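You operate a simulated robot arm through the tools that you are given. There is no shell and no other tool.

The job below is to be done with a simulated robot arm. You get a single attempt, and the scene is never put back.

JOB
Stand the tall glass on the coaster and polish out the ring that it left.
Fine: wood cream from the cream tin on the yellow duster; the duster goes back where it lay. Set down upright: tall glass. What is to be rubbed or washed off counts as gone when no trace of it is left.

Only the result counts: the job must be done as asked and must still hold three seconds after the hand-in. Knocking over, shifting, dropping, spilling or breaking anything else fails it.

ROBOT AND FRAMES
A 7-joint arm with a three-finger gripper, fixed in place. Base frame: the origin is on the floor under the middle of its stand, x ahead of it, y to its left, z up; the work surface is at about z = 750. Lengths are in mm, angles in rad, forces in N, time in s.
It reaches about 1342 mm from its shoulder. Its first joint turns from -2.897 to 2.897 rad. Payload 2.69 kg.
Tool frame: the origin (TCP) lies between the finger pads and is the grasp point; the fingertips stand 30 mm ahead of it; z points along the fingers, y is the line along which they close. The gripper opens to 128 mm; its body begins 117 mm behind the TCP.
Orientation is that of the tool frame in the base frame, as a unit quaternion [x, y, z, w]. With the fingers straight down and closing along the base's y, the tool's x points along the base's -x, its y along +y and its z along -z.

CONTROLS
- The arm moves only by the tool servo_tool. Its arguments are lists of equal length, an entry for each row: "gripper": the gripper command, from -1 (fully open) to 1 (shut), values between in proportion; "travel": the shift along the tool's x, y, z in mm, a list of three; "dr": the turn, a rotation vector about the tool's x, y, z in rad, a list of three. In form: {"gripper": [gripper, ...], "travel": [[tx, ty, tz], ...], "dr": [[rx, ry, rz], ...]}. A call has 1 to 20 rows; each row shifts and turns the commanded pose from where the row before left it, along the tool's axes as they then stand. Each row takes 0.2 s and may step no farther than 50 mm and 0.15 rad from the row before; otherwise, or with a gripper value out of range, the whole call is refused. A pose out of reach is approached as far as the arm can. The call stops where the force on the tool passes 40 N (or 10 N more than at its start, if that is more) or the arm is blocked; 0.2 s more then pass. The fingers move at their own pace (about 127 mm/s each) and stop on an object; they squeeze with about 26 N. The grip force told is the motor's: it shows also when the fingers shut on nothing. Time passes only in rows, and 0.2 s behind the last, so rows that do not move let the fingers close. It gives the time, the measured TCP pose, the force on the tool (base axes), the opening and the grip force at its end, in the units of the frame above (readings bear some noise), with the torque about the TCP (base axes, N m) and any sound that the robot's microphone picked up.
- Cameras (640 x 400 px; columns grow to the right, rows downward): "scene" is fixed at [401.9, -652.5, 1506.6]; the picture's right is [0.97, -0.25, 0.00], its down [-0.12, -0.45, -0.88] and it looks along [0.22, 0.86, -0.47] (base axes); focal length 361 px, centre (320, 200). "wrist" rides on the gripper at [58, 54, -131] in the tool frame; the picture's right is [-0.68, 0.74, 0.00], its down [-0.62, -0.57, -0.55] and it looks along [-0.40, -0.37, 0.84] (tool axes); focal length 234 px, centre (320, 200). There is no depth. A picture from a camera that has moved, and an enlarged one, comes with that camera's place and axes in the base frame and with its lens.
- snapshot(camera): a new picture of that camera. It takes no simulated time.
- raise_lower(by): moves the trunk up (or, below 0, down) by that many mm; the arm rides with it, the base frame stays. It gives what a move gives, with no picture.
- zoom(camera, box): a new picture of the part [left, top, right, bottom] of that camera's present view, enlarged. It takes no simulated time.
- job_done(): hands the job in; it is judged then, once.

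Places have to be worked out from the pictures, the camera data and where the tool is seen. Open the gripper and draw the arm clear of the work before you hand the job in, unless the task says otherwise.

The tools are called after "Call:" as name(argument=value, ...) on one line, values as JSON. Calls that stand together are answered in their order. servo_tool: Moves the arm, as the interface text tells. Its arguments: {"type":"object","properties":{"gripper":{"type":"array","items":{"type":"number"}},"travel":{"type":"array","items":{"type":"array","items":{"type":"number"}}},"dr":{"type":"array","items":{"type":"array","items":{"type":"number"}}}},"required":["gripper","travel","dr"]} The other tools are called the same way: raise_lower (by) moves the trunk up or down; snapshot (camera) takes a picture; zoom (camera, box) takes an enlarged picture of a part of a camera's view; job_done () hands the job in.

At the start:

```text
time: 0.0
ee_pos: [721.8, 355.8, 1011.1]
tcp_rot: [0.0, 1.0, 0.0, 0.0]
wrist_force: [-0.7, -0.2, -0.2]
wrist_torque: [-0.01, 0.03, 0.02]
opening: 128.0
finger_force: 0.1
trunk travel left (down, up): [-150.0, 200.0]
```

scene: 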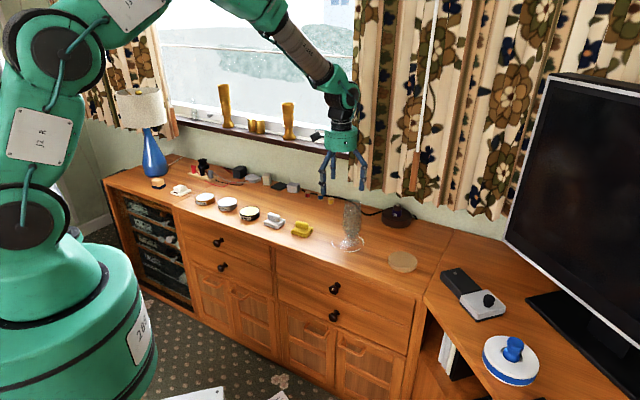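
wrist: 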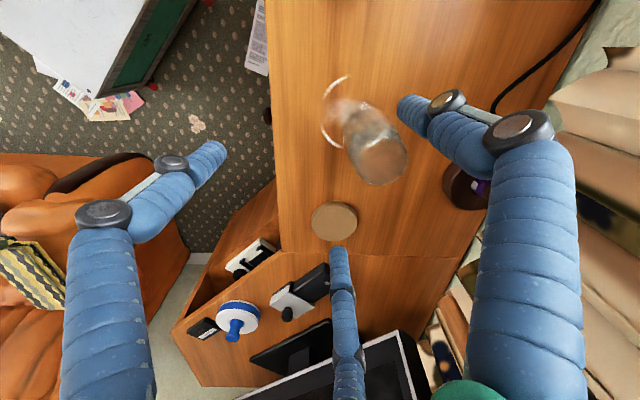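

The scene view shows the glass, the ring beside it, the coaster and a row of tins and cloths. I'll zoom in to identify the items.

Call:
zoom(camera="scene", box=[140, 160, 300, 260])

Call:
zoom(camera="scene", box=[280, 180, 440, 280])

Call:
zoom(camera="scene", box=[180, 180, 340, 250])

Call:
zoom(camera="wrist", box=[260, 40, 460, 260])

```text
4.00 times, centred on (220, 210) of scene
camera zoom: at [401.9, -652.5, 1506.6], right [0.97, -0.25, 0.0], down [-0.12, -0.45, -0.88], along [0.22, 0.86, -0.47], focal length 1443 px, centre (720, 160)
```

zoom: 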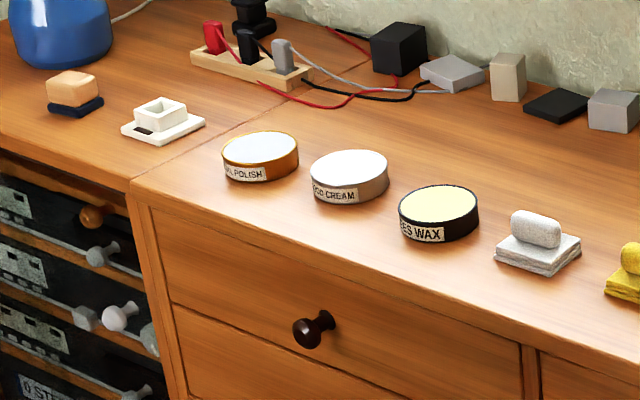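

```text
4.00 times, centred on (360, 230) of scene
camera zoom: at [401.9, -652.5, 1506.6], right [0.97, -0.25, 0.0], down [-0.12, -0.45, -0.88], along [0.22, 0.86, -0.47], focal length 1443 px, centre (160, 80)
```

zoom: 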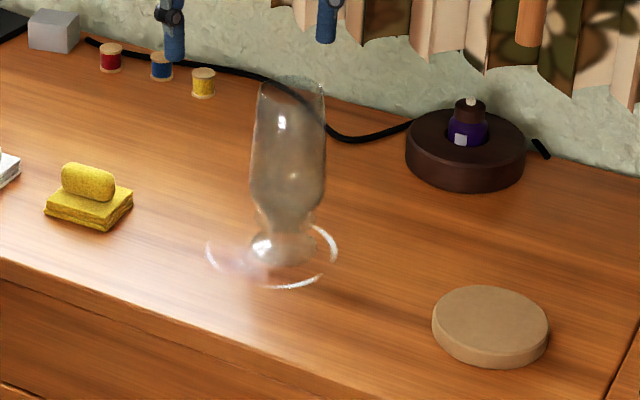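

```text
4.00 times, centred on (260, 215) of scene
camera zoom: at [401.9, -652.5, 1506.6], right [0.97, -0.25, 0.0], down [-0.12, -0.45, -0.88], along [0.22, 0.86, -0.47], focal length 1443 px, centre (560, 140)
```

zoom: 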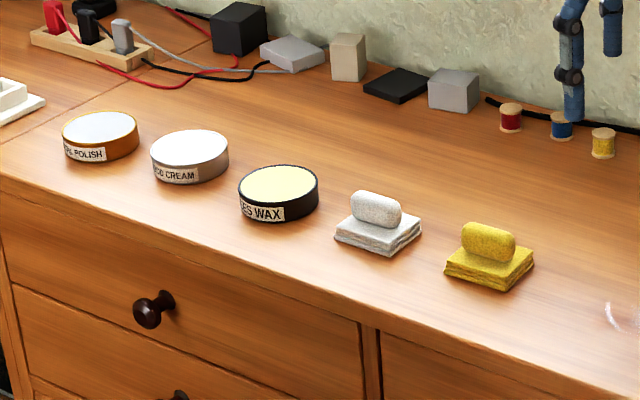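

```text
1.82 times, centred on (360, 150) of wrist
camera zoom: at [664.3, 410.4, 1142.2], right [0.68, 0.74, 0.0], down [0.62, -0.57, 0.55], along [0.4, -0.37, -0.84], focal length 426 px, centre (247, 291)
```

zoom: 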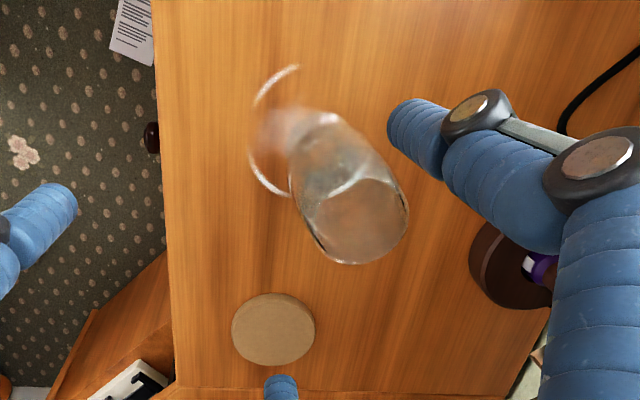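

The three tins read "...L POLISH", "WOOD CREAM" and "BEES WAX" from left to right, and the yellow duster has a handle pad on top. I'll zoom further on the glass and ring, the yellow duster and the cream tin to locate them precisely.

Call:
zoom(camera="scene", box=[320, 195, 384, 255])

Call:
zoom(camera="scene", box=[260, 205, 324, 245])

Call:
zoom(camera="scene", box=[180, 180, 276, 240])

Call:
zoom(camera="scene", box=[376, 235, 440, 275])

```text
6.67 times, centred on (352, 225) of scene
camera zoom: at [401.9, -652.5, 1506.6], right [0.97, -0.25, 0.0], down [-0.12, -0.45, -0.88], along [0.22, 0.86, -0.47], focal length 2405 px, centre (107, 33)
```

zoom: 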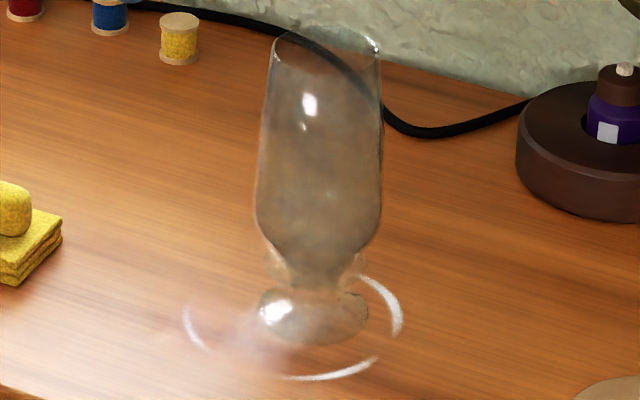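

```text
10.00 times, centred on (292, 225) of scene
camera zoom: at [401.9, -652.5, 1506.6], right [0.97, -0.25, 0.0], down [-0.12, -0.45, -0.88], along [0.22, 0.86, -0.47], focal length 3607 px, centre (600, -50)
```

zoom: 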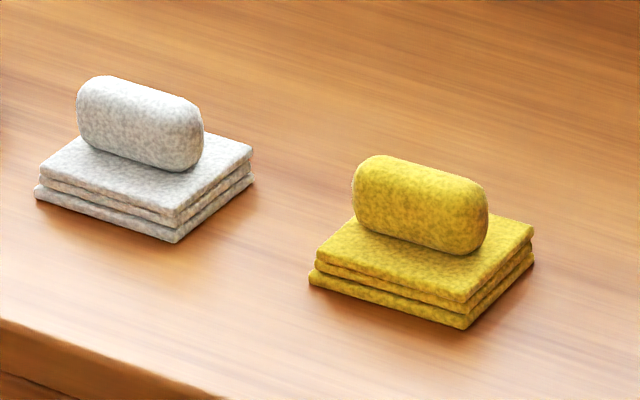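

```text
6.67 times, centred on (228, 210) of scene
camera zoom: at [401.9, -652.5, 1506.6], right [0.97, -0.25, 0.0], down [-0.12, -0.45, -0.88], along [0.22, 0.86, -0.47], focal length 2405 px, centre (933, 133)
```

zoom: 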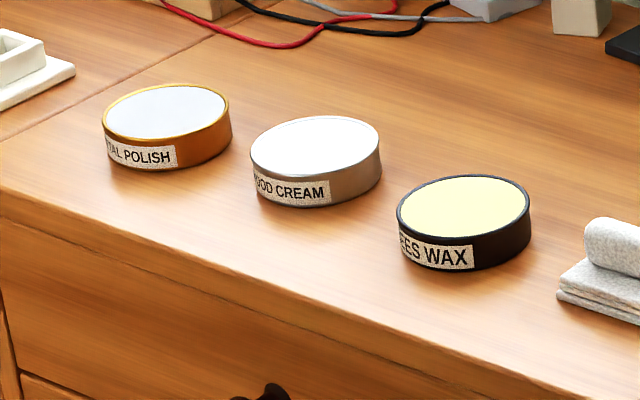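

```text
10.00 times, centred on (408, 255) of scene
camera zoom: at [401.9, -652.5, 1506.6], right [0.97, -0.25, 0.0], down [-0.12, -0.45, -0.88], along [0.22, 0.86, -0.47], focal length 3607 px, centre (-560, -350)
```

zoom: 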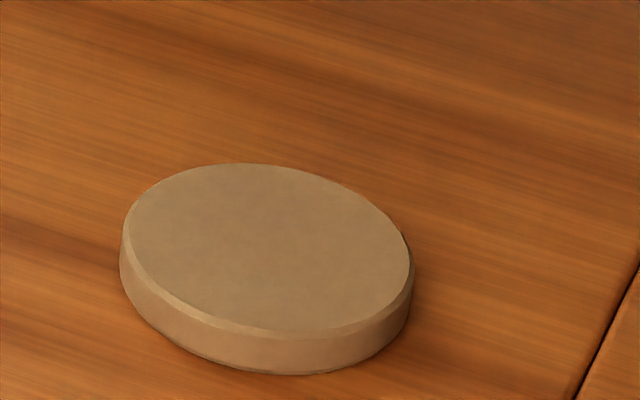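

The glass is a footed tumbler, about 165 mm tall and 65 mm wide, standing near (783, 378); the coaster is near (910, 217). I'll move over the glass, staying above it, and look again with the wrist camera.

Call:
servo_tool(gripper=[-1, -1, -1, -1], travel=[[-20, 8, -10], [-20, 8, -10], [-21, 8, -9], [0, 0, 0]], dr=[[0, 0, 0], [0, 0, 0], [0, 0, 0], [0, 0, 0]])

Call:
snapshot(camera="wrist")

Call:
zoom(camera="scene", box=[288, 150, 416, 230])

```text
time: 1.0
ee_pos: [782.9, 382.3, 1040.8]
tcp_rot: [0.0, 1.0, 0.0, 0.0]
wrist_force: [-0.1, 0.0, -1.3]
wrist_torque: [-0.01, 0.01, 0.05]
opening: 127.8
finger_force: 0.0
trunk travel left (down, up): [-150.0, 200.0]
```

```text
taken
camera wrist: at [725.4, 435.7, 1171.7], right [0.68, 0.74, 0.0], down [0.62, -0.56, 0.55], along [0.4, -0.37, -0.84], focal length 234 px, centre (320, 200)
```

wrist: 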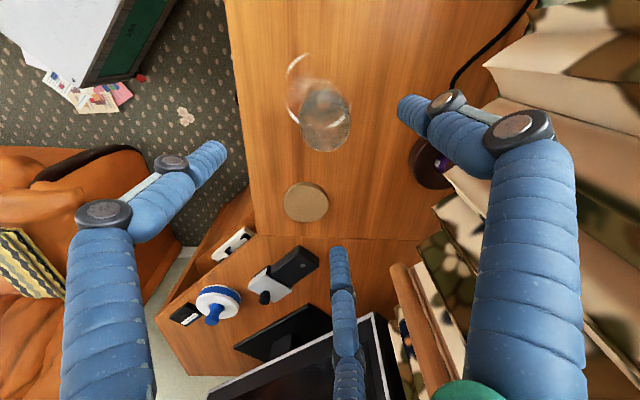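

```text
5.00 times, centred on (352, 190) of scene
camera zoom: at [401.9, -652.5, 1506.6], right [0.97, -0.25, 0.0], down [-0.12, -0.45, -0.88], along [0.22, 0.86, -0.47], focal length 1804 px, centre (160, 250)
```

zoom: 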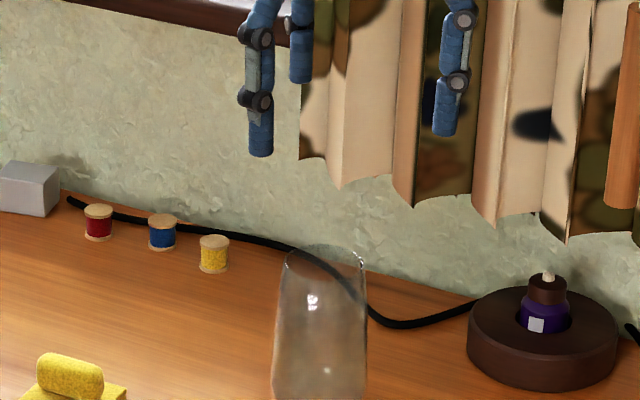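

The gripper is open directly above the glass. I'll zoom on the wrist view for the rim centre, foot and ring.

Call:
zoom(camera="wrist", box=[260, 40, 388, 120])

Call:
zoom(camera="wrist", box=[256, 80, 384, 230])

```text
5.00 times, centred on (324, 80) of wrist
camera zoom: at [725.4, 435.7, 1171.7], right [0.68, 0.74, 0.0], down [0.62, -0.56, 0.55], along [0.4, -0.37, -0.84], focal length 1171 px, centre (300, 800)
```

zoom: 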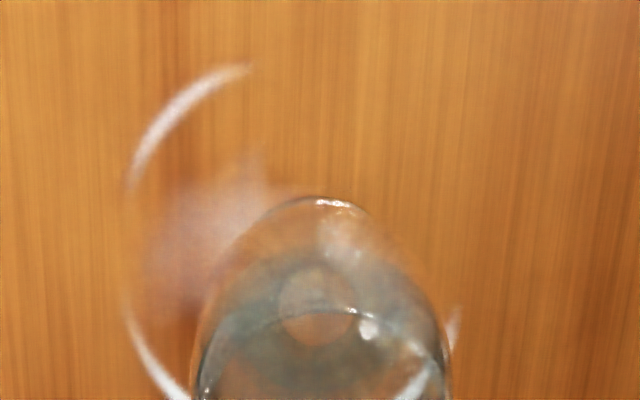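

```text
2.67 times, centred on (320, 155) of wrist
camera zoom: at [725.4, 435.7, 1171.7], right [0.68, 0.74, 0.0], down [0.62, -0.56, 0.55], along [0.4, -0.37, -0.84], focal length 624 px, centre (320, 320)
```

zoom: 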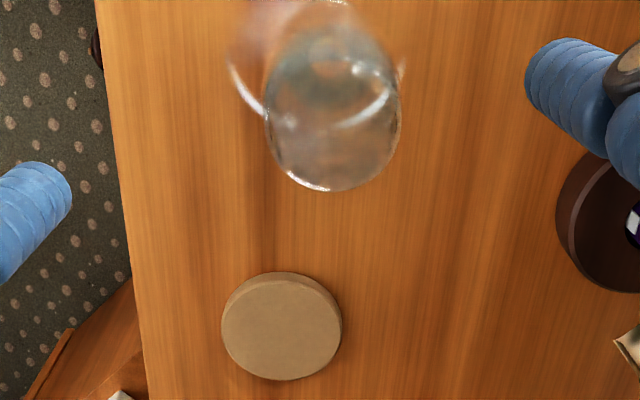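

From the closer view, the glass axis is about (782, 390), its rim about z 916 and its widest part about z 811. The ring is centred near (770, 391) with radius about 58. I'll descend around the glass to TCP z≈830 with the fingers open.

Call:
servo_tool(gripper=[-1, -1, -1, -1, -1, -1, -1, -1, -1, -1, -1], travel=[[1, 7.5, 0], [0, 0, 20], [0, 0, 20], [0, 0, 20], [0, 0, 20], [0, 0, 20], [0, 0, 20], [0, 0, 20], [0, 0, 20], [0, 0, 0], [0, 0, 0]], dr=[[0, 0, 0], [0, 0, 0], [0, 0, 0], [0, 0, 0], [0, 0, 0], [0, 0, 0], [0, 0, 0], [0, 0, 0], [0, 0, 0], [0, 0, 0], [0, 0, 0]])

Call:
snapshot(camera="wrist")

Call:
zoom(camera="scene", box=[304, 180, 400, 260])

```text
time: 3.4
ee_pos: [782.8, 387.7, 881.0]
tcp_rot: [0.0, 1.0, 0.0, 0.0]
wrist_force: [-0.6, -0.6, 0.5]
wrist_torque: [0.0, 0.03, 0.0]
opening: 128.1
finger_force: 0.0
trunk travel left (down, up): [-150.0, 200.0]
```

```text
taken
camera wrist: at [725.3, 442.1, 1012.1], right [0.68, 0.74, 0.0], down [0.62, -0.57, 0.55], along [0.4, -0.37, -0.84], focal length 234 px, centre (320, 200)
```

wrist: 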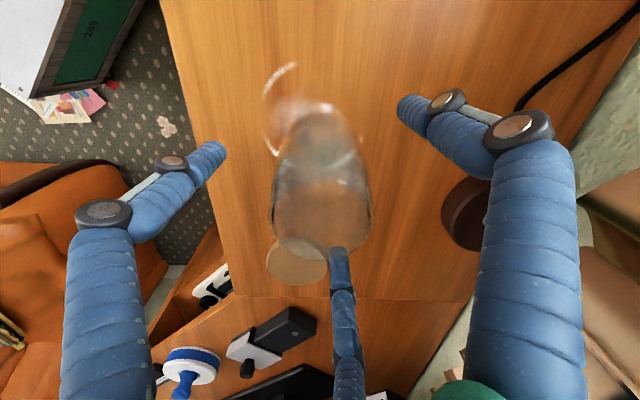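

```text
5.00 times, centred on (352, 220) of scene
camera zoom: at [401.9, -652.5, 1506.6], right [0.97, -0.25, 0.0], down [-0.12, -0.45, -0.88], along [0.22, 0.86, -0.47], focal length 1804 px, centre (160, 100)
```

zoom: 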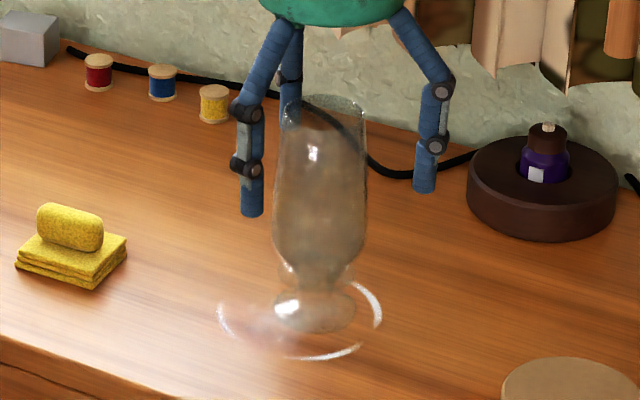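

The fingers straddle the glass with the tips at about z 851. I'll check the rim centring in the wrist view before going lower.

Call:
zoom(camera="wrist", box=[224, 80, 416, 280])

```text
2.00 times, centred on (320, 180) of wrist
camera zoom: at [725.3, 442.1, 1012.1], right [0.68, 0.74, 0.0], down [0.62, -0.57, 0.55], along [0.4, -0.37, -0.84], focal length 468 px, centre (320, 240)
```

zoom: 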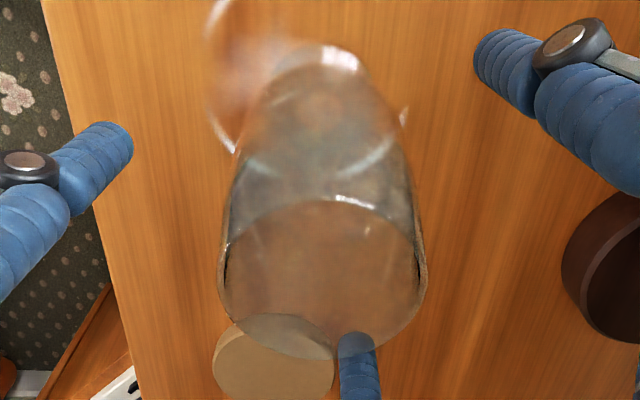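

The rim centre sits about 1 mm in −x and 3 mm in +y from the tool axis, so I'll correct that and descend 50 mm to z≈831. Then I'll close the fingers on the body.

Call:
servo_tool(gripper=[-1, -1, -1, -1, -1, -1, -1], travel=[[1, 2.5, 0], [0, 0, 10], [0, 0, 10], [0, 0, 10], [0, 0, 10], [0, 0, 10], [0, 0, 0]], dr=[[0, 0, 0], [0, 0, 0], [0, 0, 0], [0, 0, 0], [0, 0, 0], [0, 0, 0], [0, 0, 0]])

Call:
snapshot(camera="wrist")

Call:
zoom(camera="scene", box=[304, 180, 400, 260])

```text
time: 5.0
ee_pos: [780.7, 389.6, 830.2]
tcp_rot: [0.0, 1.0, 0.0, 0.001]
wrist_force: [0.7, 0.2, -0.6]
wrist_torque: [0.0, -0.02, 0.01]
opening: 128.1
finger_force: 0.1
trunk travel left (down, up): [-150.0, 200.0]
```

```text
taken
camera wrist: at [723.2, 444.6, 961.2], right [0.68, 0.74, 0.0], down [0.62, -0.56, 0.55], along [0.4, -0.37, -0.84], focal length 234 px, centre (320, 200)
```

wrist: 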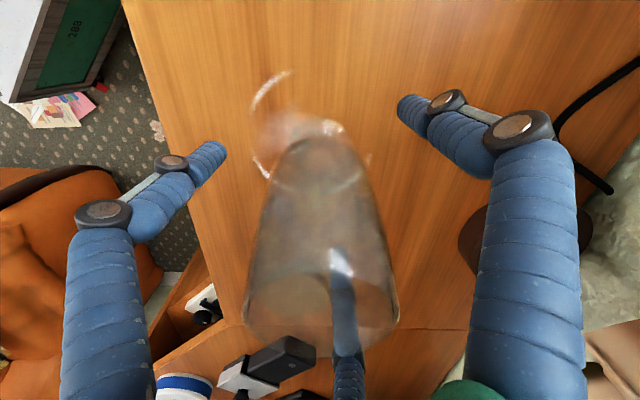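

```text
5.00 times, centred on (352, 220) of scene
camera zoom: at [401.9, -652.5, 1506.6], right [0.97, -0.25, 0.0], down [-0.12, -0.45, -0.88], along [0.22, 0.86, -0.47], focal length 1804 px, centre (160, 100)
```

zoom: 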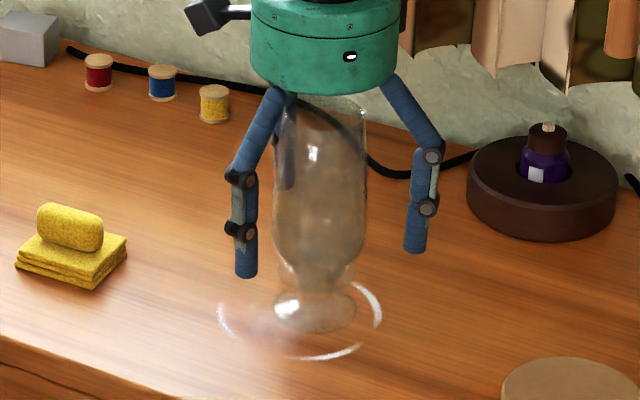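

The fingers surround the glass with clearance and the palm is above the rim. I'll close gradually onto the glass.

Call:
servo_tool(gripper=[-0.6, -0.3, -0.1, 0.0, 0.2, 0.5, 1, 1, 1], travel=[[0, 0, 0], [0, 0, 0], [0, 0, 0], [0, 0, 0], [0, 0, 0], [0, 0, 0], [0, 0, 0], [0, 0, 0], [0, 0, 0]], dr=[[0, 0, 0], [0, 0, 0], [0, 0, 0], [0, 0, 0], [0, 0, 0], [0, 0, 0], [0, 0, 0], [0, 0, 0], [0, 0, 0]])

Call:
snapshot(camera="wrist")

Call:
zoom(camera="scene", box=[304, 180, 400, 260])

```text
time: 7.0
ee_pos: [780.6, 389.7, 830.4]
tcp_rot: [0.0, 1.0, 0.0, 0.0]
wrist_force: [2.3, -0.7, 3.5]
wrist_torque: [-0.04, -0.07, -0.02]
opening: 69.8
finger_force: 25.0
trunk travel left (down, up): [-150.0, 200.0]
```

```text
taken
camera wrist: at [723.1, 444.4, 961.6], right [0.68, 0.74, 0.0], down [0.62, -0.57, 0.55], along [0.4, -0.37, -0.84], focal length 234 px, centre (320, 200)
```

wrist: 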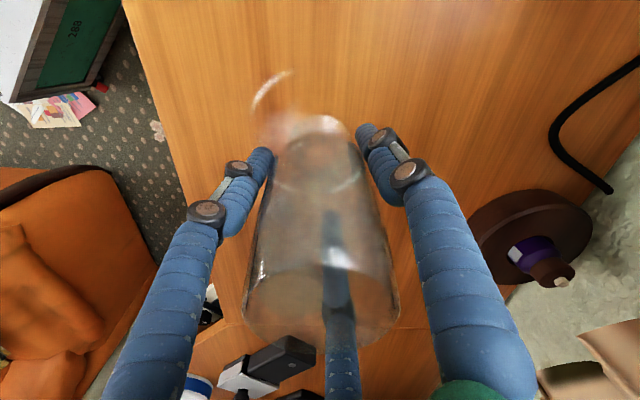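

```text
5.00 times, centred on (352, 220) of scene
camera zoom: at [401.9, -652.5, 1506.6], right [0.97, -0.25, 0.0], down [-0.12, -0.45, -0.88], along [0.22, 0.86, -0.47], focal length 1804 px, centre (160, 100)
```

zoom: 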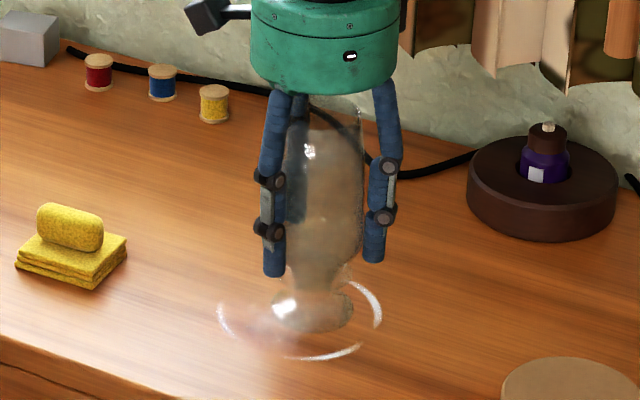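

All three fingers closed on the glass (opening 69.8, 25 N). I'll lift 50 mm slowly and check that the glass comes with the hand.

Call:
servo_tool(gripper=[1, 1, 1, 1, 1, 1, 1, 1], travel=[[0, 0, -3], [0, 0, -5], [0, 0, -8], [0, 0, -10], [0, 0, -10], [0, 0, -10], [0, 0, -4], [0, 0, 0]], dr=[[0, 0, 0], [0, 0, 0], [0, 0, 0], [0, 0, 0], [0, 0, 0], [0, 0, 0], [0, 0, 0], [0, 0, 0]])

Call:
snapshot(camera="wrist")

Call:
snapshot(camera="scene")

```text
time: 8.8
ee_pos: [780.5, 389.9, 880.7]
tcp_rot: [0.0, 1.0, 0.0, 0.0]
wrist_force: [0.1, -0.2, -3.2]
wrist_torque: [0.0, -0.02, 0.01]
opening: 69.5
finger_force: 25.9
trunk travel left (down, up): [-150.0, 200.0]
```

```text
taken
camera wrist: at [722.7, 443.9, 1011.7], right [0.68, 0.74, 0.0], down [0.62, -0.56, 0.55], along [0.4, -0.37, -0.84], focal length 234 px, centre (320, 200)
```

wrist: 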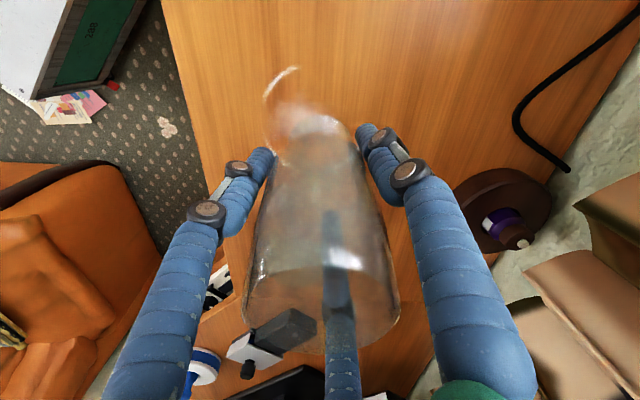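

```text
taken
```

scene: 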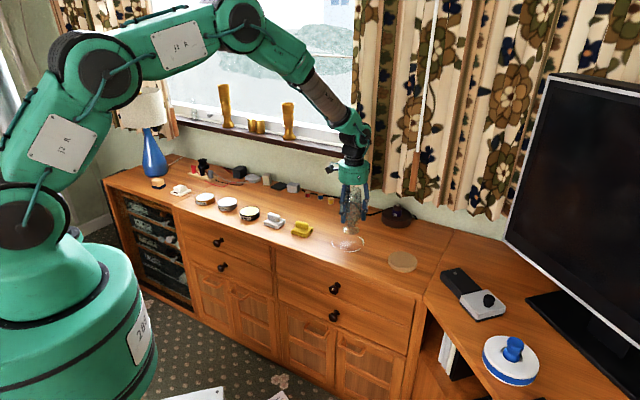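

The glass is lifted, adding about 3 N on the wrist. I'll zoom on the ring and the glass foot for exact placement and to see the ring itself.

Call:
zoom(camera="scene", box=[304, 200, 400, 260])

Call:
zoom(camera="scene", box=[320, 225, 376, 260])

```text
6.67 times, centred on (352, 230) of scene
camera zoom: at [401.9, -652.5, 1506.6], right [0.97, -0.25, 0.0], down [-0.12, -0.45, -0.88], along [0.22, 0.86, -0.47], focal length 2405 px, centre (107, 0)
```

zoom: 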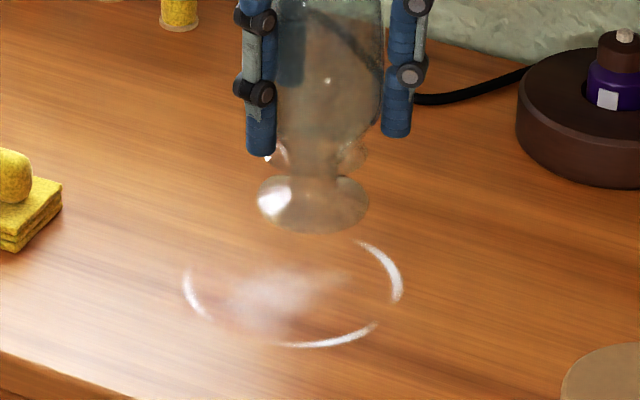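

```text
11.43 times, centred on (348, 242) of scene
camera zoom: at [401.9, -652.5, 1506.6], right [0.97, -0.25, 0.0], down [-0.12, -0.45, -0.88], along [0.22, 0.86, -0.47], focal length 4123 px, centre (0, -286)
```

zoom: 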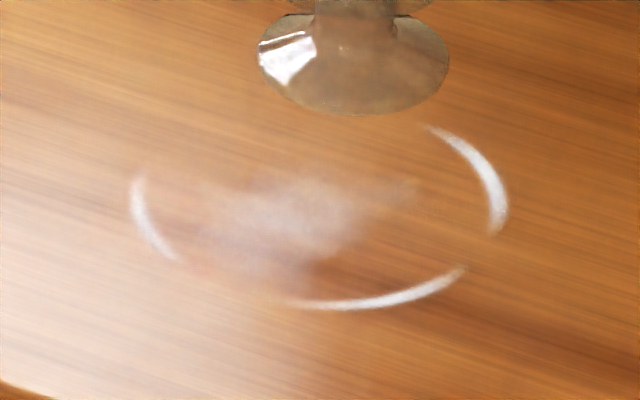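

The mark is three arcs plus a hazy patch inside, spanning a disc of radius about 60. I'll carry the glass level over to the coaster at about (909, 227), rising slightly first.

Call:
servo_tool(gripper=[1, 1, 1, 1, 1, 1, 1, 1, 1, 1, 1, 1, 1, 1, 1, 1, 1], travel=[[0, 0, -8], [0, 0, -12], [-5, -6.3, -10], [-9, -11.4, 0], [-12, -15.2, 0], [-12, -15.2, 0], [-12, -15.2, 0], [-12, -15.2, 0], [-12, -15.2, 0], [-12, -15.2, 0], [-12, -15.2, 0], [-12, -15.2, 0], [-9, -11.4, 0], [-6, -7.6, 0], [-3.4, -4.5, 0], [0, 0, 0], [0, 0, 0]], dr=[[0, 0, 0], [0, 0, 0], [0, 0, 0], [0, 0, 0], [0, 0, 0], [0, 0, 0], [0, 0, 0], [0, 0, 0], [0, 0, 0], [0, 0, 0], [0, 0, 0], [0, 0, 0], [0, 0, 0], [0, 0, 0], [0, 0, 0], [0, 0, 0], [0, 0, 0]])

Call:
zoom(camera="scene", box=[352, 200, 448, 280])

Call:
snapshot(camera="wrist")

```text
time: 12.4
ee_pos: [910.7, 227.7, 910.6]
tcp_rot: [-0.001, 1.0, 0.001, 0.0]
wrist_force: [0.4, -0.3, -2.5]
wrist_torque: [0.03, 0.0, 0.0]
opening: 69.8
finger_force: 26.8
trunk travel left (down, up): [-150.0, 200.0]
```

```text
5.00 times, centred on (400, 240) of scene
camera zoom: at [401.9, -652.5, 1506.6], right [0.97, -0.25, 0.0], down [-0.12, -0.45, -0.88], along [0.22, 0.86, -0.47], focal length 1804 px, centre (-80, 0)
```

zoom: 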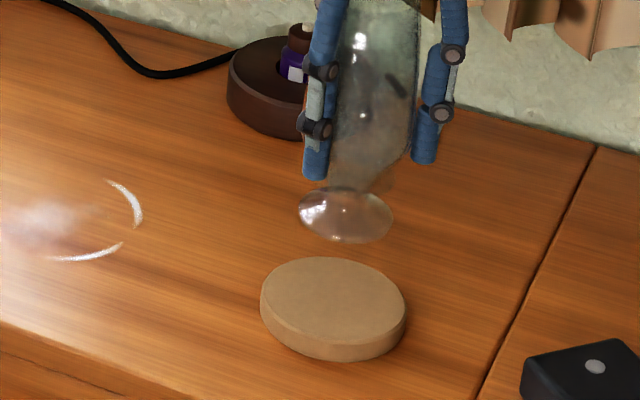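

```text
taken
camera wrist: at [853.1, 282.0, 1041.9], right [0.68, 0.74, 0.0], down [0.62, -0.57, 0.55], along [0.4, -0.37, -0.84], focal length 234 px, centre (320, 200)
```

wrist: 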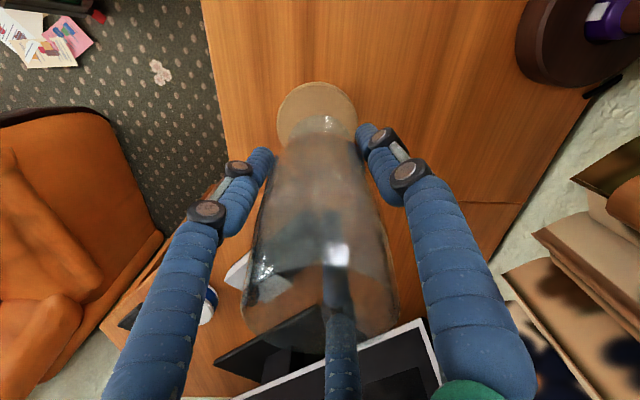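

The glass hangs almost straight above the coaster. I'll zoom on the wrist view to judge the centring.

Call:
zoom(camera="wrist", box=[256, 70, 384, 150])

```text
5.00 times, centred on (320, 110) of wrist
camera zoom: at [853.1, 282.0, 1041.9], right [0.68, 0.74, 0.0], down [0.62, -0.57, 0.55], along [0.4, -0.37, -0.84], focal length 1171 px, centre (320, 650)
```

zoom: 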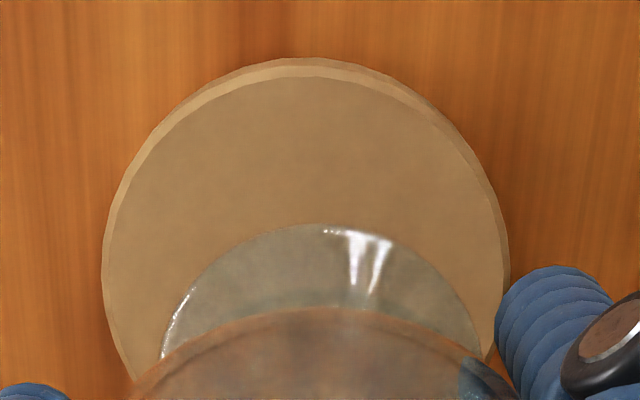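

The coaster centre comes out at about (905.5, 229.5) and the foot at (909.8, 229.8), which is well within tolerance. I'll shift 3 mm in −x and lower most of the way.

Call:
servo_tool(gripper=[1, 1, 1, 1, 1, 1, 1, 1, 1], travel=[[3, 0, 0], [0, 0, 10], [0, 0, 10], [0, 0, 10], [0, 0, 10], [0, 0, 8], [0, 0, 6], [0, 0, 2], [0, 0, 0]], dr=[[0, 0, 0], [0, 0, 0], [0, 0, 0], [0, 0, 0], [0, 0, 0], [0, 0, 0], [0, 0, 0], [0, 0, 0], [0, 0, 0]])

Call:
zoom(camera="scene", box=[368, 210, 432, 280])

```text
time: 14.4
ee_pos: [906.6, 226.9, 855.2]
tcp_rot: [0.0, 1.0, 0.0, 0.0]
wrist_force: [-0.1, 1.1, -3.1]
wrist_torque: [-0.02, 0.0, 0.01]
opening: 69.7
finger_force: 26.2
trunk travel left (down, up): [-150.0, 200.0]
```

```text
5.71 times, centred on (400, 245) of scene
camera zoom: at [401.9, -652.5, 1506.6], right [0.97, -0.25, 0.0], down [-0.12, -0.45, -0.88], along [0.22, 0.86, -0.47], focal length 2061 px, centre (-137, -57)
```

zoom: 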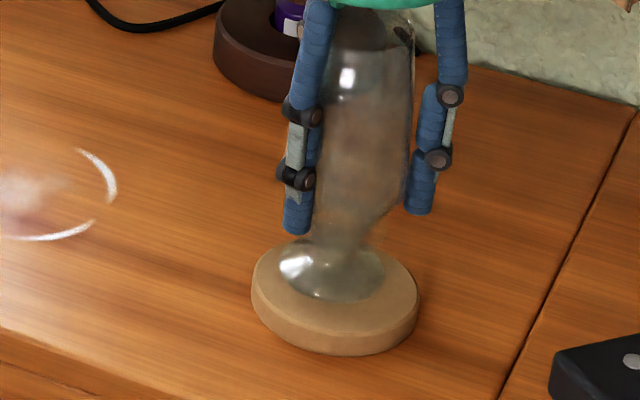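

The foot is about 10 mm above the coaster and lines up with its centre. I'll lower in small steps until contact shows in the force.

Call:
servo_tool(gripper=[1, 1, 1, 1, 1, 1, 1], travel=[[0, 0, 3], [0, 0, 2], [0, 0, 1], [0, 0, 1], [0, 0, 1], [0, 0, 0], [0, 0, 0]], dr=[[0, 0, 0], [0, 0, 0], [0, 0, 0], [0, 0, 0], [0, 0, 0], [0, 0, 0], [0, 0, 0]])

```text
time: 16.0
ee_pos: [908.0, 226.8, 848.5]
tcp_rot: [0.0, 1.0, 0.0, 0.002]
wrist_force: [-2.2, -0.7, 18.2]
wrist_torque: [-0.19, 0.09, -0.01]
opening: 69.7
finger_force: 26.3
trunk travel left (down, up): [-150.0, 200.0]
```

Contact came at about z 848.5 with 18 N pressing. I'll relieve it by 1.5 mm and check the force before releasing.

Call:
servo_tool(gripper=[1, 1, 1], travel=[[0, 0, -0.8], [0, 0, -0.7], [0, 0, 0]], dr=[[0, 0, 0], [0, 0, 0], [0, 0, 0]])

Call:
zoom(camera="scene", box=[368, 210, 432, 280])

```text
time: 16.8
ee_pos: [908.1, 225.6, 847.8]
tcp_rot: [0.0, 1.0, 0.0, -0.001]
wrist_force: [3.7, 3.4, 9.3]
wrist_torque: [0.23, -0.52, 0.05]
opening: 69.8
finger_force: 26.2
trunk travel left (down, up): [-150.0, 200.0]
```

```text
5.71 times, centred on (400, 245) of scene
camera zoom: at [401.9, -652.5, 1506.6], right [0.97, -0.25, 0.0], down [-0.12, -0.45, -0.88], along [0.22, 0.86, -0.47], focal length 2061 px, centre (-137, -57)
```

zoom: 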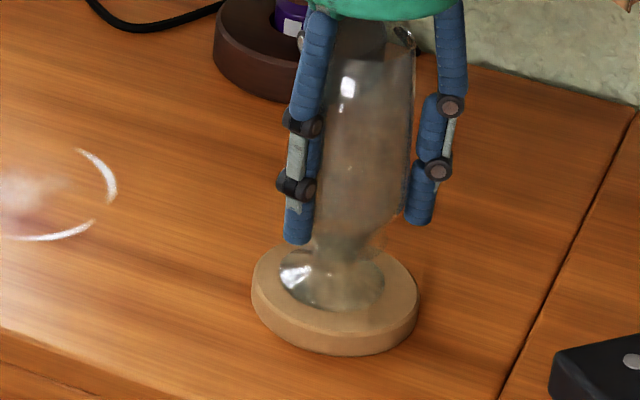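

The foot rests in the middle of the coaster. I'll take off a little more pressure and release the fingers gradually.

Call:
servo_tool(gripper=[1, 1, 0.3, 0.0, -0.1, -0.15, -0.2, -0.3, -0.4, -0.6, -0.8, -1, -1], travel=[[0, 0, -0.7], [0, 0, 0], [0, 0, 0], [0, 0, 0], [0, 0, 0], [0, 0, 0], [0, 0, 0], [0, 0, 0], [0, 0, 0], [0, 0, 0], [0, 0, 0], [0, 0, 0], [0, 0, 0]], dr=[[0, 0, 0], [0, 0, 0], [0, 0, 0], [0, 0, 0], [0, 0, 0], [0, 0, 0], [0, 0, 0], [0, 0, 0], [0, 0, 0], [0, 0, 0], [0, 0, 0], [0, 0, 0], [0, 0, 0]])

Call:
zoom(camera="scene", box=[352, 180, 448, 280])

Call:
snapshot(camera="wrist")

```text
time: 19.6
ee_pos: [908.1, 226.6, 848.8]
tcp_rot: [0.0, 1.0, 0.0, 0.0]
wrist_force: [0.0, 0.0, 0.1]
wrist_torque: [0.03, 0.02, 0.02]
opening: 127.7
finger_force: 0.0
trunk travel left (down, up): [-150.0, 200.0]
```

```text
4.00 times, centred on (400, 230) of scene
camera zoom: at [401.9, -652.5, 1506.6], right [0.97, -0.25, 0.0], down [-0.12, -0.45, -0.88], along [0.22, 0.86, -0.47], focal length 1443 px, centre (0, 80)
```

zoom: 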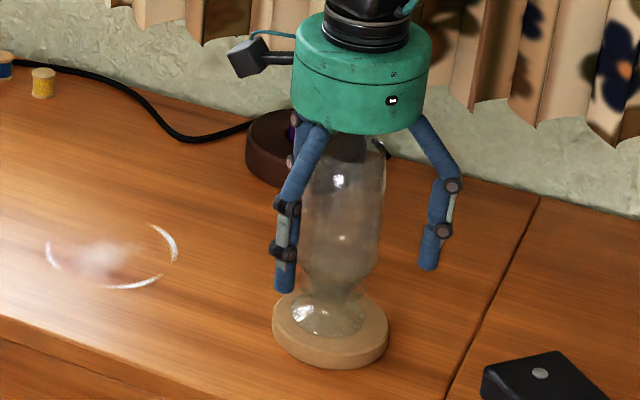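

```text
taken
camera wrist: at [849.5, 281.6, 978.9], right [0.68, 0.74, 0.0], down [0.62, -0.57, 0.55], along [0.4, -0.37, -0.84], focal length 234 px, centre (320, 200)
```

wrist: 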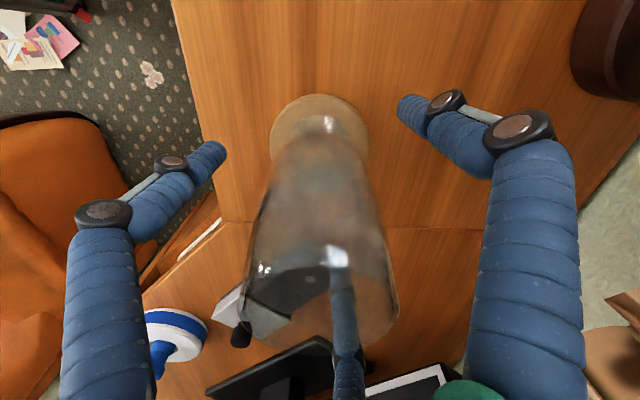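

The glass stands upright and free on the coaster. I'll retreat straight up, well clear of the rim.

Call:
servo_tool(gripper=[-1, -1, -1, -1, -1, -1, -1, -1, -1, -1], travel=[[0, 0, -10], [0, 0, -20], [0, 0, -20], [0, 0, -20], [0, 0, -20], [0, 0, -20], [0, 0, -20], [0, 0, -20], [0, 0, -20], [0, 0, 0]], dr=[[0, 0, 0], [0, 0, 0], [0, 0, 0], [0, 0, 0], [0, 0, 0], [0, 0, 0], [0, 0, 0], [0, 0, 0], [0, 0, 0], [0, 0, 0]])

Call:
zoom(camera="scene", box=[336, 180, 448, 280])

Call:
snapshot(camera="wrist")

```text
time: 21.8
ee_pos: [906.4, 227.6, 1017.1]
tcp_rot: [0.0, 1.0, -0.001, 0.0]
wrist_force: [-0.2, -1.1, 0.1]
wrist_torque: [-0.01, -0.02, -0.04]
opening: 128.1
finger_force: 0.0
trunk travel left (down, up): [-150.0, 200.0]
```

```text
4.00 times, centred on (392, 230) of scene
camera zoom: at [401.9, -652.5, 1506.6], right [0.97, -0.25, 0.0], down [-0.12, -0.45, -0.88], along [0.22, 0.86, -0.47], focal length 1443 px, centre (32, 80)
```

zoom: 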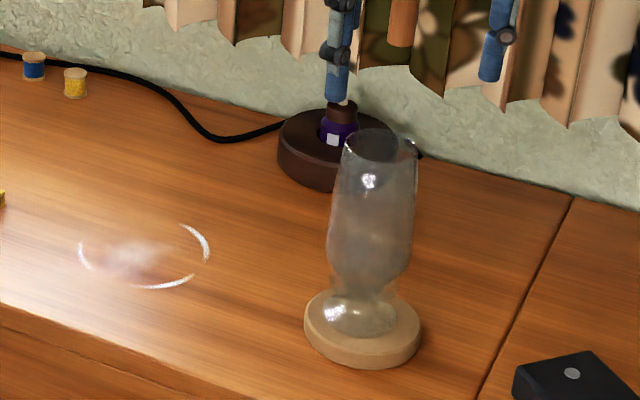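

```text
taken
camera wrist: at [848.5, 282.8, 1148.9], right [0.68, 0.74, 0.0], down [0.62, -0.56, 0.55], along [0.4, -0.37, -0.84], focal length 234 px, centre (320, 200)
```

wrist: 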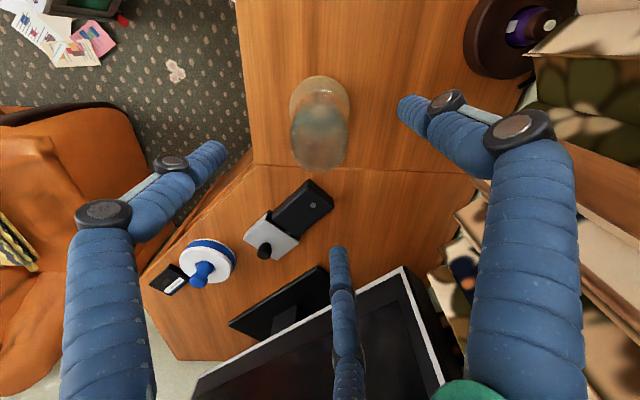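

The glass stands upright in the middle of the coaster and the hand is clear. Now I'll move over to the yellow duster near (623, 494) and turn the tool 42° so the closing line crosses the handle.

Call:
servo_tool(gripper=[-1, -1, -1, -1, -1, -1, -1, -1, -1, -1, -1, -1, -1, -1, -1, -1, -1, -1, -1], travel=[[12, 11, 0], [22, 21, 0], [25, 23.5, 0], [25, 23.5, 0], [25, 23.5, 0], [25, 23.5, 0], [25, 23.5, 0], [25, 23.5, 0], [25, 23.5, 0], [25, 23.5, 0], [24, 22, 0], [16, 15, 0], [9, 9.5, 0], [0, 0, 0], [0, 0, 0], [0, 0, 0], [0, 0, 0], [0, 0, 0], [0, 0, 0]], dr=[[0, 0, 0], [0, 0, 0], [0, 0, 0], [0, 0, 0], [0, 0, 0], [0, 0, 0], [0, 0, 0], [0, 0, 0], [0, 0, 0], [0, 0, 0], [0, 0, 0], [0, 0, 0], [0, 0, 0], [0, 0, 0.146], [0, 0, 0.147], [0, 0, 0.147], [0, 0, 0.147], [0, 0, 0.146], [0, 0, 0]])

Call:
snapshot(camera="wrist")

Call:
snapshot(camera="scene")

```text
time: 25.8
ee_pos: [623.6, 493.7, 1017.8]
tcp_rot: [0.358, 0.934, 0.0, 0.0]
wrist_force: [-0.5, 0.3, -0.3]
wrist_torque: [0.03, 0.01, 0.01]
opening: 128.0
finger_force: 0.0
trunk travel left (down, up): [-150.0, 200.0]
```

```text
taken
camera wrist: at [616.9, 573.4, 1148.8], right [1.0, 0.09, 0.0], down [0.08, -0.83, 0.55], along [0.05, -0.55, -0.84], focal length 234 px, centre (320, 200)
```

wrist: 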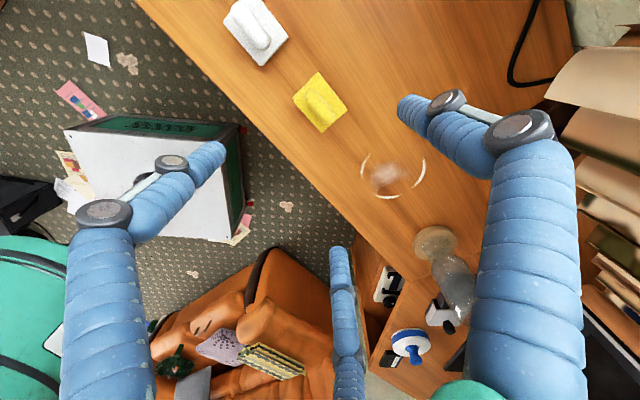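

```text
taken
```

scene: 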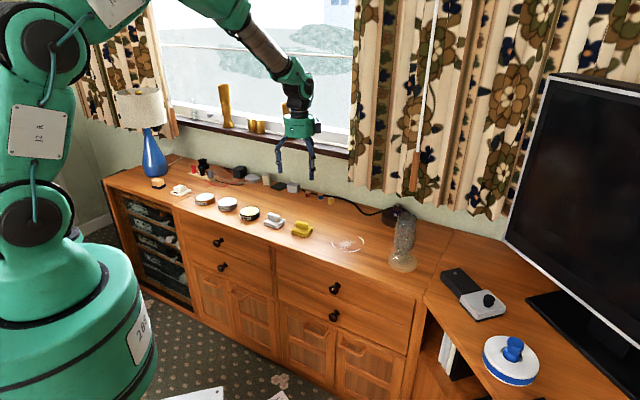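

The duster, the ring and the glass are all visible. I'll zoom on the duster and on the ring for coordinates.

Call:
zoom(camera="wrist", box=[280, 60, 360, 140])

Call:
zoom(camera="wrist", box=[336, 130, 448, 220])

```text
5.00 times, centred on (320, 100) of wrist
camera zoom: at [616.9, 573.4, 1148.8], right [1.0, 0.09, 0.0], down [0.08, -0.83, 0.55], along [0.05, -0.55, -0.84], focal length 1171 px, centre (320, 700)
```

zoom: 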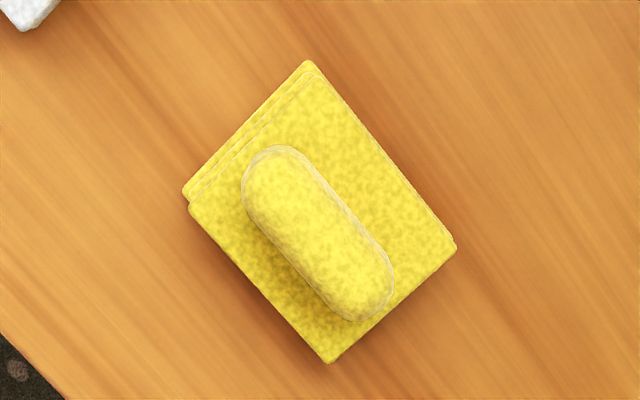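

```text
4.44 times, centred on (392, 175) of wrist
camera zoom: at [616.9, 573.4, 1148.8], right [1.0, 0.09, 0.0], down [0.08, -0.83, 0.55], along [0.05, -0.55, -0.84], focal length 1041 px, centre (0, 311)
```

zoom: 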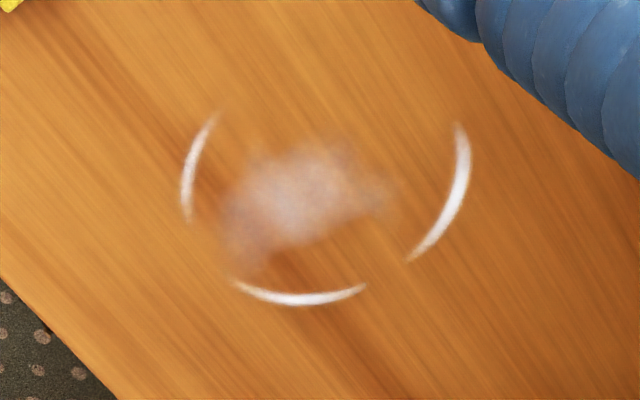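

The duster's centre works out at (625, 499), with the handle's long axis along tool x as intended. I'll centre the grip about 4 mm off so all three fingers touch together, partly close to clear the white duster, and descend to z≈830.

Call:
servo_tool(gripper=[-0.4, -0.4, -0.4, -0.4, -0.4, -0.4, -0.4, -0.4, -0.4, -0.4, -0.4, -0.4], travel=[[2.7, 1.1, 0], [0, 0, 20], [0, 0, 20], [0, 0, 20], [0, 0, 20], [0, 0, 20], [0, 0, 20], [0, 0, 20], [0, 0, 20], [0, 0, 18], [0, 0, 8], [0, 0, 0]], dr=[[0, 0, 0], [0, 0, 0], [0, 0, 0], [0, 0, 0], [0, 0, 0], [0, 0, 0], [0, 0, 0], [0, 0, 0], [0, 0, 0], [0, 0, 0], [0, 0, 0], [0, 0, 0]])

Call:
snapshot(camera="wrist")

Call:
zoom(camera="scene", box=[252, 180, 348, 240])

```text
time: 28.4
ee_pos: [621.9, 496.8, 833.1]
tcp_rot: [0.358, 0.934, 0.0, 0.0]
wrist_force: [-0.2, 0.4, -0.1]
wrist_torque: [-0.01, -0.02, -0.02]
opening: 89.5
finger_force: 0.0
trunk travel left (down, up): [-150.0, 200.0]
```

```text
taken
camera wrist: at [615.1, 575.6, 963.6], right [1.0, 0.1, 0.0], down [0.08, -0.83, 0.55], along [0.05, -0.55, -0.84], focal length 234 px, centre (320, 200)
```

wrist: 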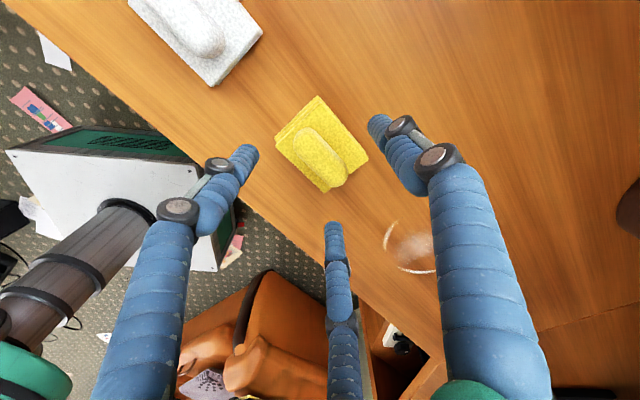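

```text
6.67 times, centred on (300, 210) of scene
camera zoom: at [401.9, -652.5, 1506.6], right [0.97, -0.25, 0.0], down [-0.12, -0.45, -0.88], along [0.22, 0.86, -0.47], focal length 2405 px, centre (453, 133)
```

zoom: 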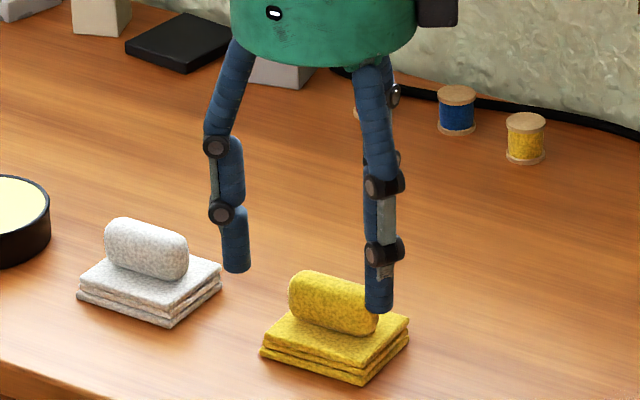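

The fingertips are at z≈803 around the handle. I'll zoom the wrist view to check the handle's centring before the last descent.

Call:
zoom(camera="wrist", box=[240, 80, 400, 240])

```text
2.50 times, centred on (320, 160) of wrist
camera zoom: at [615.1, 575.6, 963.6], right [1.0, 0.1, 0.0], down [0.08, -0.83, 0.55], along [0.05, -0.55, -0.84], focal length 585 px, centre (320, 300)
```

zoom: 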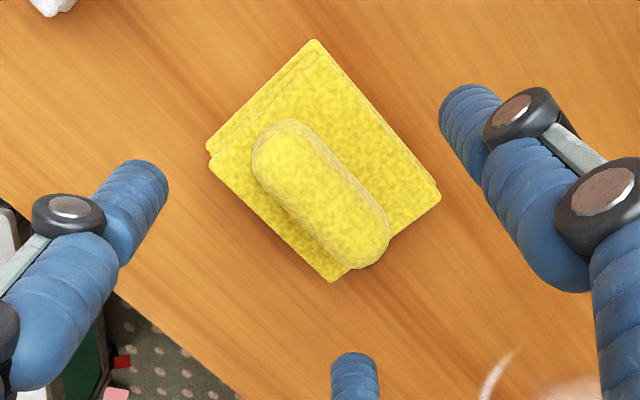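

The handle centre is near (622.5, 500), about where I want it relative to the tool. I'll nudge slightly and descend to z≈799, which puts the fingertips just above the folded cloth.

Call:
servo_tool(gripper=[-0.4, -0.4, -0.4, -0.4, -0.4, -0.4, -0.4], travel=[[1, -0.8, 0], [0, 0, 10], [0, 0, 10], [0, 0, 8], [0, 0, 4], [0, 0, 2], [0, 0, 0]], dr=[[0, 0, 0], [0, 0, 0], [0, 0, 0], [0, 0, 0], [0, 0, 0], [0, 0, 0], [0, 0, 0]])

Call:
zoom(camera="wrist", box=[240, 100, 400, 260])

Call:
zoom(camera="scene", box=[268, 190, 332, 250])

```text
time: 30.0
ee_pos: [619.3, 496.4, 798.8]
tcp_rot: [0.358, 0.934, -0.001, -0.001]
wrist_force: [0.6, -0.5, -0.1]
wrist_torque: [0.03, 0.01, 0.0]
opening: 89.6
finger_force: 0.0
trunk travel left (down, up): [-150.0, 200.0]
```

```text
2.50 times, centred on (320, 180) of wrist
camera zoom: at [613.4, 575.9, 929.4], right [1.0, 0.1, 0.0], down [0.08, -0.83, 0.55], along [0.05, -0.55, -0.84], focal length 585 px, centre (320, 250)
```

zoom: 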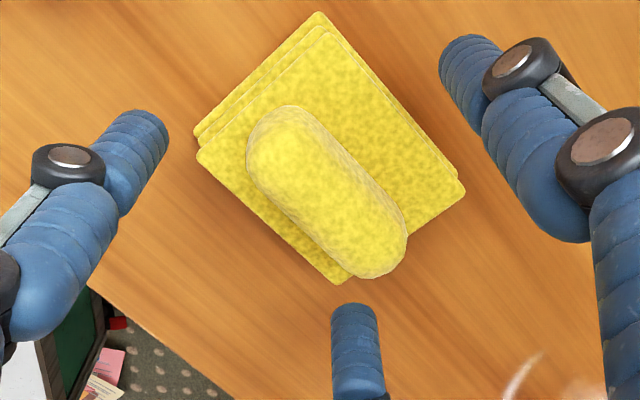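

```text
6.67 times, centred on (300, 220) of scene
camera zoom: at [401.9, -652.5, 1506.6], right [0.97, -0.25, 0.0], down [-0.12, -0.45, -0.88], along [0.22, 0.86, -0.47], focal length 2405 px, centre (453, 67)
```

zoom: 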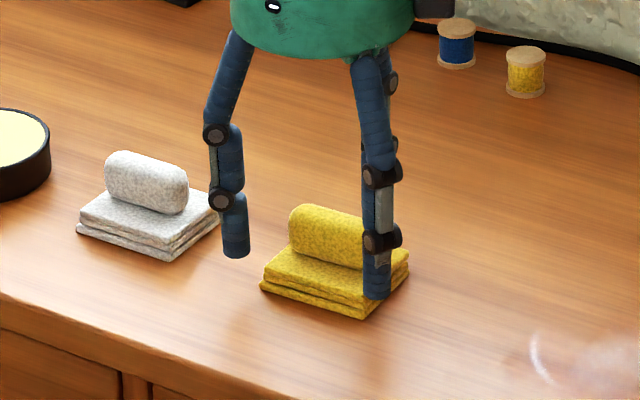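

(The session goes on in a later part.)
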